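You operate a simulated robot arm through the tools that you are given. There is no shell and no other tool. Be economical: measure what you need, move in short steps, check, and stop when the job is done.

Carry out the task below with a simulated robot arm. There is one attempt and no reset: what you move stays moved.

TASK
Pull the compost box lid open.
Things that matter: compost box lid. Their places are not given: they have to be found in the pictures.

It is judged by the outcome, as a careful person would: the job done as asked, and still so three seconds after it is handed in. It fails if anything else is knocked over, pushed out of place, dropped, spilled or broken.

THE ROBOT
A 7-joint arm with a two-finger parallel gripper, fixed in place. Base frame: the origin is at the foot of the arm, x ahead of it, y to its left, z up. Lengths are in mm, angles in rad, forces in N, time in s.
Its first joint turns from -1.152 to 1.152 rad. Payload 2.6 kg.
Tool frame: the origin (TCP) lies between the finger pads and is the grasp point; the fingertips stand 30 mm ahead of it; z points along the fingers, y is the line along which they close. The gripper opens to 94 mm. The fingers are 28 mm wide and 10 mm thick; the gripper's body (50 by 96 mm) begins 55 mm behind the TCP.
Orientation is told as [roll, pitch, yaw] about the base's x, y, z axes, in that order, counted from this pose: with the fingers straight down and closing along the base's y, the tool's x points along the base's -x, its y along +y and its z along -z.

THE INTERFACE
- The arm moves only by the tool arm_command. Its argument "increments" is one flat list of numbers, 7 for each row, row after row: the shift along the base's x, y, z in mm, then the turn, a rotation vector about the base's x, y, z in rad, then the finger opening in mm, from 0 to 94. In form: [dx, dy, dz, ax, ay, az, hand, dx, dy, dz, ax, ay, az, hand, ...]. A call has 1 to 12 rows; each row is the pose to reach, as a shift and turn from the pose commanded when the call began. A row lasts 0.2 s, in which the tool goes at most 50 mm and 0.15 rad; a call with a longer step from one row to the next is refused whole, and so is a gripper value outside its range. A pose out of reach is approached as far as the arm can. The call stops where the force on the tool passes 40 N (or 10 N more than at its start, if that is more) or the arm is blocked; 0.2 s more then pass. The fingers move at their own pace (about 72 mm/s each) and stop on an object; they squeeze with about 32 N. The grip force told is the motor's: it shows also when the fingers shut on nothing. Time passes only in rows, and 0.2 s behind the last, so rows that repeat a pose let the fingers close. It gives the time, the measured TCP pose, the force on the tool (base axes), the opening and the grip force at its end, in the units of the frame above (readings bear some noise).
- Cameras (640 x 400 px; columns grow to the right, rows downward): "scene" is fixed at [47.6, 432.4, 573.9]; the picture's right is [-0.65, -0.76, 0.00], its down [-0.43, 0.37, -0.83] and it looks along [0.63, -0.54, -0.56] (base axes); focal length 356 px, centre (320, 200). "wrist" rides on the gripper at [-37, 0, -58] in the tool frame; the picture's right is [0.00, -1.00, 0.00], its down [0.97, 0.00, -0.24] and it looks along [0.24, 0.00, 0.97] (tool axes); focal length 218 px, centre (320, 200).
- camera(camera): a new picture of that camera. No time passes.
- probe_pixels(camera, pixels): for up to 12 pixels [column, row] of the newest picture of that camera ("zoom" is the newest enlarged one), the place [x, y, z] in the base frame of the surface seen there, good to about 3 mm, but the place of the scene camera against the robot may be out by one fixed shift of up to 18 mm in any direction. No time passes.
- close_up(camera, box): a new picture of the part [left, top, right, bottom] of that camera's present view, enlarged. No time passes.
- job_done(): hands the job in; it is judged then, once.

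Work in short steps. Measure before you move; look again where a grasp or a placing could have gone wrong, and mend it. You have 60 turns and 26 pictures in all, the two below and enlarged ones among them. Open the gripper and draw the arm clear of the work before you hand the job in, unless the task says otherwise; then end with one line.

The tools are called as a command line: name --argument value ..., lists and objects as JSON in quotes. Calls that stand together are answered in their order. arm_command: Moves the arm, as the interface text tells. Its arguments: {"type":"object","properties":{"increments":{"type":"array","items":{"type":"number"}}},"required":["increments"]} The other tools are called the same way: camera (camera) takes a picture; probe_pixels (camera, pixels) gives the place of the surface under pixels of a picture; close_up (camera, box) takes an enlarged picture of a part of a camera's view; job_done () hands the job in.

At the start:

```text
clock: 0.0
position: [422.8, 52.4, 282.1]
orientation: [0.0, 0.001, 0.0]
contact_force: [1.1, 0.8, 1.0]
grip_width: 93.9
gripper_force: 0.0
```

scene: 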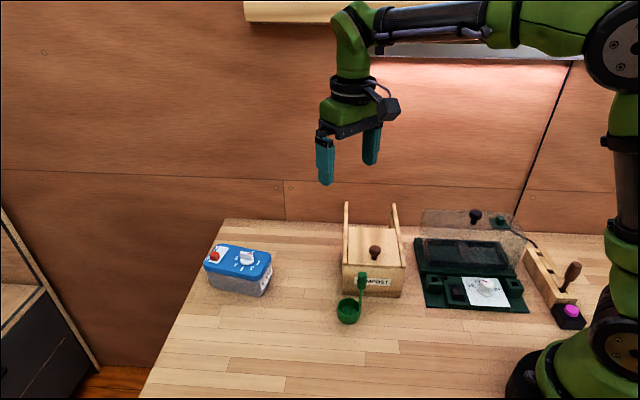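
wrist: 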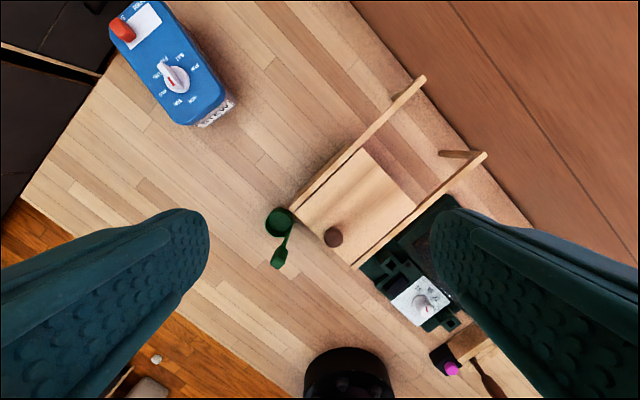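

The compost box with a knob on its lid is near scene (375,252). I take enlarged views and measure.

close_up --camera "scene" --box '[310, 190, 438, 334]'

close_up --camera "wrist" --box '[250, 60, 510, 290]'

probe_pixels --camera "wrist" --pixels '[[333, 236], [300, 215], [355, 258], [360, 155], [412, 200], [422, 80], [482, 156], [345, 205], [279, 222], [277, 258], [330, 185], [385, 237]]'

probe_pixels --camera "scene" --pixels '[[375, 250], [346, 204], [394, 206], [346, 262], [403, 264], [352, 230], [388, 231], [374, 240], [362, 277], [348, 302], [375, 290], [360, 262]]'

```text
2.78 times, centred on (374, 262) of scene
```

zoom: 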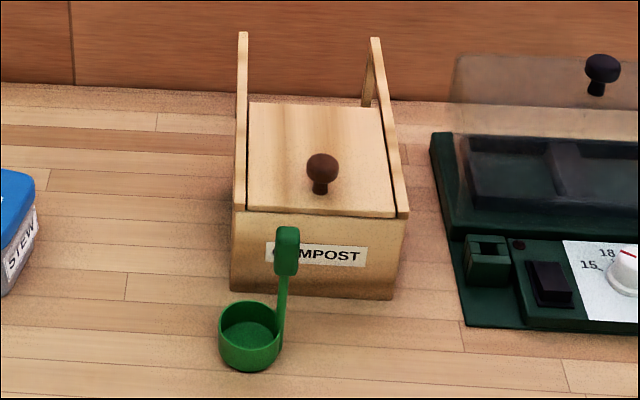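

```text
1.74 times, centred on (380, 175) of wrist
```

zoom: 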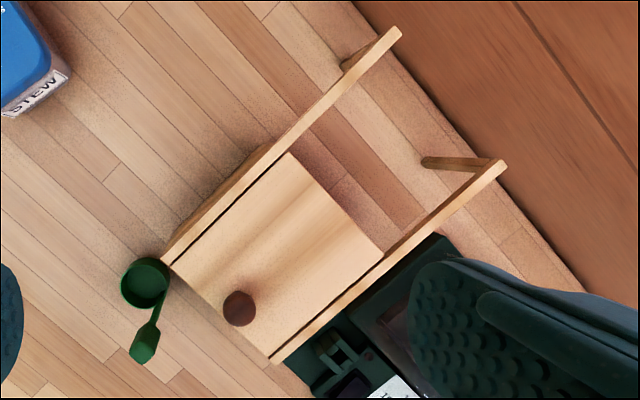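

```text
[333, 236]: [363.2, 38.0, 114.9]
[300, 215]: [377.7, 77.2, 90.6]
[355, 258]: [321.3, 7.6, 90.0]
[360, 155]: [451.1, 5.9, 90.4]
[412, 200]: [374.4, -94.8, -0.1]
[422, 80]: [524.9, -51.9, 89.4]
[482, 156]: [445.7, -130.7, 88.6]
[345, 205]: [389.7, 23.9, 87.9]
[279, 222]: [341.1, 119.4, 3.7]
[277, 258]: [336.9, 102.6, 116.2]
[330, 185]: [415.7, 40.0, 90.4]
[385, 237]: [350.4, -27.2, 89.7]
```

```text
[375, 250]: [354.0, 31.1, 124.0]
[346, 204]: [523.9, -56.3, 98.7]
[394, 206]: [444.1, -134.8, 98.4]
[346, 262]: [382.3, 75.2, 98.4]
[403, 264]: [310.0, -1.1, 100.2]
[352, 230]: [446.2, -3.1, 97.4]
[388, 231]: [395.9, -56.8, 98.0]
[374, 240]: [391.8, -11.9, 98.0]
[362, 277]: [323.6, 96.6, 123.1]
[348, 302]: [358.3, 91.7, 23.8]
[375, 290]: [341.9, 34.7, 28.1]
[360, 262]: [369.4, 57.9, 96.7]
```

The rails run past the back of the box, so the lid looks like it slides backward, along about (0.73,-0.69). I probe the rail edges and knob more finely before moving.

probe_pixels --camera "zoom" --pixels '[[166, 262], [392, 32], [273, 359], [500, 166], [238, 308], [228, 300], [248, 318], [290, 155], [380, 250], [178, 267], [266, 350], [145, 345]]'

probe_pixels --camera "scene" --pixels '[[475, 214], [475, 222], [425, 212], [515, 225], [420, 240], [375, 256], [374, 247], [330, 330], [300, 250], [369, 274]]'

```text
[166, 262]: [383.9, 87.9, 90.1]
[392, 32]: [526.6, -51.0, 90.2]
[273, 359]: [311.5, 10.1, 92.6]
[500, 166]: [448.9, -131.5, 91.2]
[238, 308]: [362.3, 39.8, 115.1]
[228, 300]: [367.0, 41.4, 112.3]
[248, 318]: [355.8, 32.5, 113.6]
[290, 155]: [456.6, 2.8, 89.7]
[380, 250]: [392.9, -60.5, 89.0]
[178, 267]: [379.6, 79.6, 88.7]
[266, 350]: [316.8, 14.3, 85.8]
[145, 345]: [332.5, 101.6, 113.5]
```

```text
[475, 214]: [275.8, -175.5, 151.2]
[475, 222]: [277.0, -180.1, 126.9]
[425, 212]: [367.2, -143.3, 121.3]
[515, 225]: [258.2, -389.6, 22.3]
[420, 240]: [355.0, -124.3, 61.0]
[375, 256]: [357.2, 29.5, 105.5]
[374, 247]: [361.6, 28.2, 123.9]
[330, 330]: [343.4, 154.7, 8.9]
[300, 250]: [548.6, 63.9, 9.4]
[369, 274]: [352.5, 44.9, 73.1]
```

Both rails run at -45° in the xy plane. The knob is at about (361.5, 37.5), with its top at z 115 and the lid at z 90. I move above it, turning +0.785 so the fingers close along the slide direction.

arm_command --increments '[-10, -2.5, -10, 0, 0, 0.131, 70, -20, -5, -25, 0, 0, 0.262, 60, -30, -7.5, -45, 0, 0, 0.393, 60, -40, -10, -65, 0, 0, 0.524, 60, -50, -12.5, -85, 0, 0, 0.655, 60, -61.3, -15, -100, 0, 0, 0.785, 60, -61.3, -15, -100, 0, 0, 0.785, 60]'

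camera --camera "wrist"

```text
clock: 1.6
position: [363.1, 37.6, 183.9]
orientation: [-0.001, 0.0, 0.787]
contact_force: [-0.2, -0.8, -0.6]
grip_width: 59.7
gripper_force: 0.1
```

```text
21 pictures are left
```

wrist: 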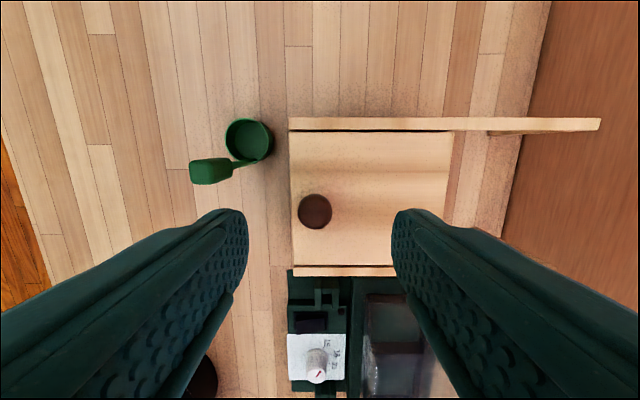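

probe_pixels --camera "wrist" --pixels '[[315, 211], [303, 211], [327, 211], [315, 200], [315, 222], [210, 172], [235, 162], [370, 180], [295, 250], [470, 124]]'

```text
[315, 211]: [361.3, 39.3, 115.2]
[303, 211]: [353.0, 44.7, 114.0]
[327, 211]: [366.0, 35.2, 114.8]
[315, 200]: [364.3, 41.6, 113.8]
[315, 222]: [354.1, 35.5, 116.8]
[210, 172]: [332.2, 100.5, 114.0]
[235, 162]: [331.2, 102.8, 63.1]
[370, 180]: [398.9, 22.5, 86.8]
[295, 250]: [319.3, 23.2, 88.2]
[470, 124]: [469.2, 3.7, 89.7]
```

The knob centre is at about (360, 39), so I descend around it to TCP z ≈ 124 with a small correction, then close.

arm_command --increments '[-1, 0.5, -20, 0, 0, 0, 60, -2, 1, -40, 0, 0, 0, 60, -2, 1, -51, 0, 0, 0, 60, -2, 1, -59, 0, 0, 0, 60, -2, 1, -59, 0, 0, 0, 40, -2, 1, -59, 0, 0, 0, 20, -2, 1, -59, 0, 0, 0, 5, -2, 1, -59, 0, 0, 0, 5]'

close_up --camera "scene" --box '[290, 150, 450, 334]'

```text
clock: 3.4
position: [361.2, 38.1, 123.5]
orientation: [0.0, -0.001, 0.786]
contact_force: [1.9, 0.9, -5.5]
grip_width: 21.3
gripper_force: 45.0
```

```text
2.17 times, centred on (370, 242) of scene
```

zoom: 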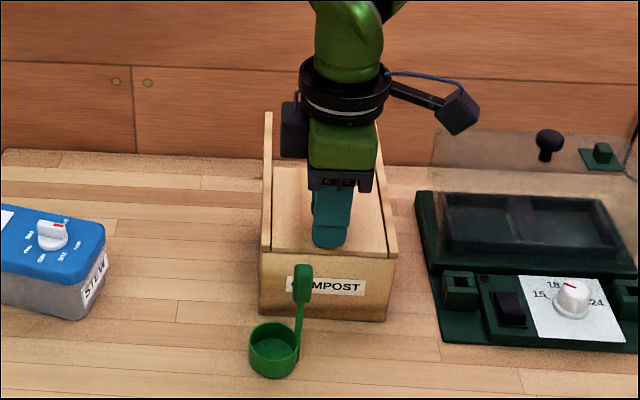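

The knob is held (opening 21.3 mm). I test a short pull backward along (0.707,-0.707).

arm_command --increments '[3, -3, -59.0, 0, 0, 0, 5]'

```text
refused: row 1 steps farther than a row can; nothing moved
```

The shifts are counted from the present commanded pose, so dz must be 0.

arm_command --increments '[3, -3, 0, 0, 0, 0, 5, 7, -7, 0, 0, 0, 0, 5, 11, -11, 0, 0, 0, 0, 5]'

camera --camera "wrist"

```text
clock: 4.2
position: [371.4, 27.4, 122.8]
orientation: [0.002, 0.001, 0.785]
contact_force: [-2.5, -1.0, -13.4]
grip_width: 21.4
gripper_force: 45.0
```

```text
19 pictures are left
```

wrist: 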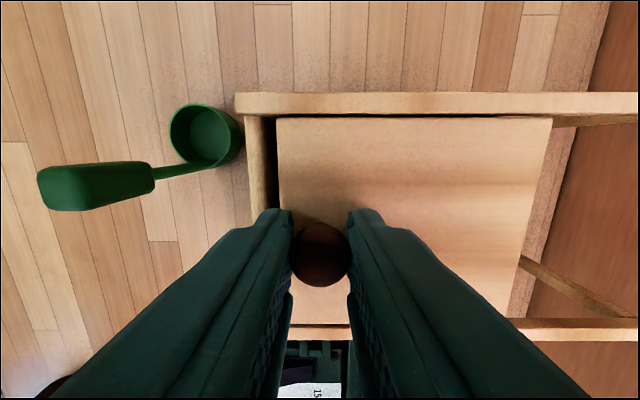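

The lid slides, and a gap shows at the front edge. I continue in the same direction, easing z slightly for the downward pull.

arm_command --increments '[5, -5, -0.5, 0, 0, 0, 5, 10, -10, -1, 0, 0, 0, 5, 15, -15, -1, 0, 0, 0, 5, 20, -20, -1, 0, 0, 0, 5]'

```text
clock: 5.2
position: [391.8, 7.2, 123.6]
orientation: [-0.001, -0.002, 0.784]
contact_force: [-3.3, -0.5, 7.8]
grip_width: 21.1
gripper_force: 45.1
```

arm_command --increments '[5, -5, 0.5, 0, 0, 0, 5, 10, -10, 0.5, 0, 0, 0, 5, 15, -15, 0.5, 0, 0, 0, 5, 20, -20, 0.5, 0, 0, 0, 5]'

camera --camera "wrist"

close_up --camera "scene" --box '[290, 150, 450, 334]'

```text
clock: 6.2
position: [411.6, -12.2, 123.8]
orientation: [0.002, 0.002, 0.785]
contact_force: [-5.5, -5.3, -2.7]
grip_width: 21.4
gripper_force: 45.0
```

```text
18 pictures are left
```

wrist: 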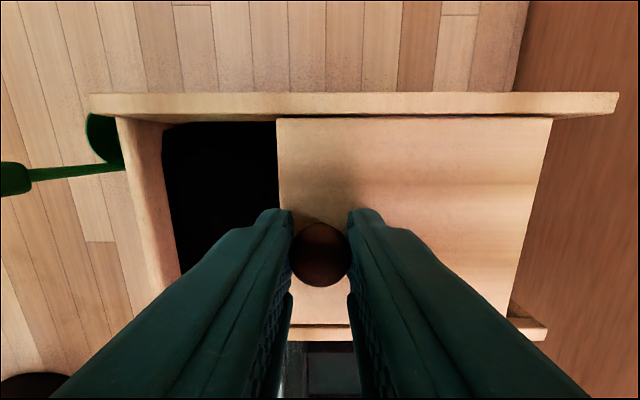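

```text
2.17 times, centred on (370, 242) of scene
```

zoom: 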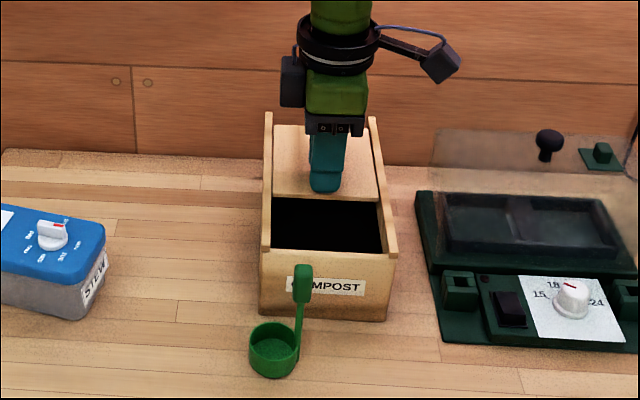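

The lid is about 72 mm open with roughly 26 mm of rail left, and the box has not moved. I go gently further.

arm_command --increments '[3, -3.5, 0, 0, 0, 0, 5, 6, -6.5, 0, 0, 0, 0, 5, 9, -9.5, 0, 0, 0, 0, 5, 12, -12.5, 0, 0, 0, 0, 5]'

camera --camera "wrist"

```text
clock: 7.2
position: [423.3, -24.0, 123.2]
orientation: [0.0, 0.001, 0.785]
contact_force: [-5.3, -4.4, -0.3]
grip_width: 21.4
gripper_force: 44.6
```

```text
16 pictures are left
```

wrist: 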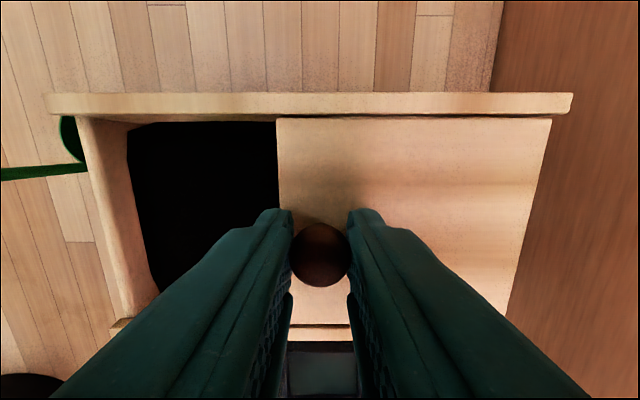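

About 89 mm open, with about 8 mm of rail left. I do one last small move of 4 mm to stay on the rails, then look.

arm_command --increments '[1.5, -1.5, 0, 0, 0, 0, 5, 3, -3, 0, 0, 0, 0, 5, 3, -3, 0, 0, 0, 0, 5]'

```text
clock: 8.0
position: [426.4, -27.2, 123.5]
orientation: [-0.001, 0.002, 0.786]
contact_force: [-2.9, -1.3, -3.9]
grip_width: 21.4
gripper_force: 45.0
```

Still moving freely. I release here and rise straight up.

arm_command --increments '[0, 0, 0, 0, 0, 0, 40, 0, 0, 0, 0, 0, 0, 56, 0, 0, 0, 0, 0, 0, 56, 0, 0, 20, 0, 0, 0, 56, 0, 0, 50, 0, 0, 0, 56, 0, 0, 90, 0, 0, 0, 56, 0, 0, 130, 0, 0, 0, 56, 0, 0, 150, 0, 0, 0, 56]'

camera --camera "wrist"

camera --camera "scene"

```text
clock: 9.8
position: [425.4, -29.6, 273.1]
orientation: [0.0, 0.002, 0.786]
contact_force: [0.3, 0.3, -0.1]
grip_width: 55.8
gripper_force: 0.0
```

```text
15 pictures are left
```

wrist: 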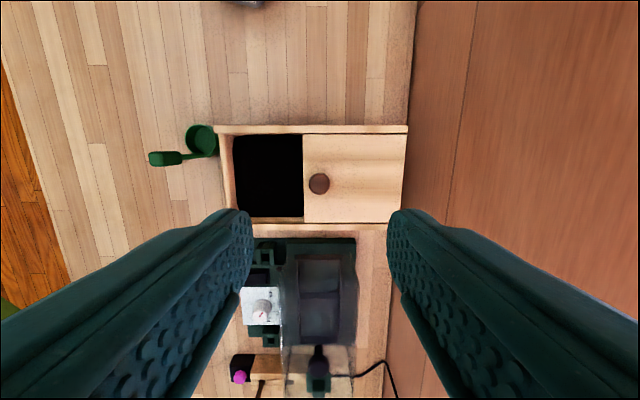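

```text
14 pictures are left
```

scene: 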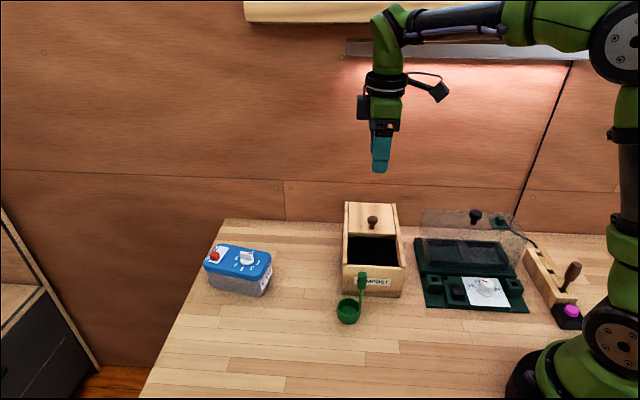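

The lid stays open on its rails, nothing else has moved, and the arm is clear.

job_done

```text
The job is handed in.
```

The compost box lid is pulled open: it slid back about 93 mm and rests on its rails. Nothing else was moved, the gripper is open, and the arm is clear of the box.
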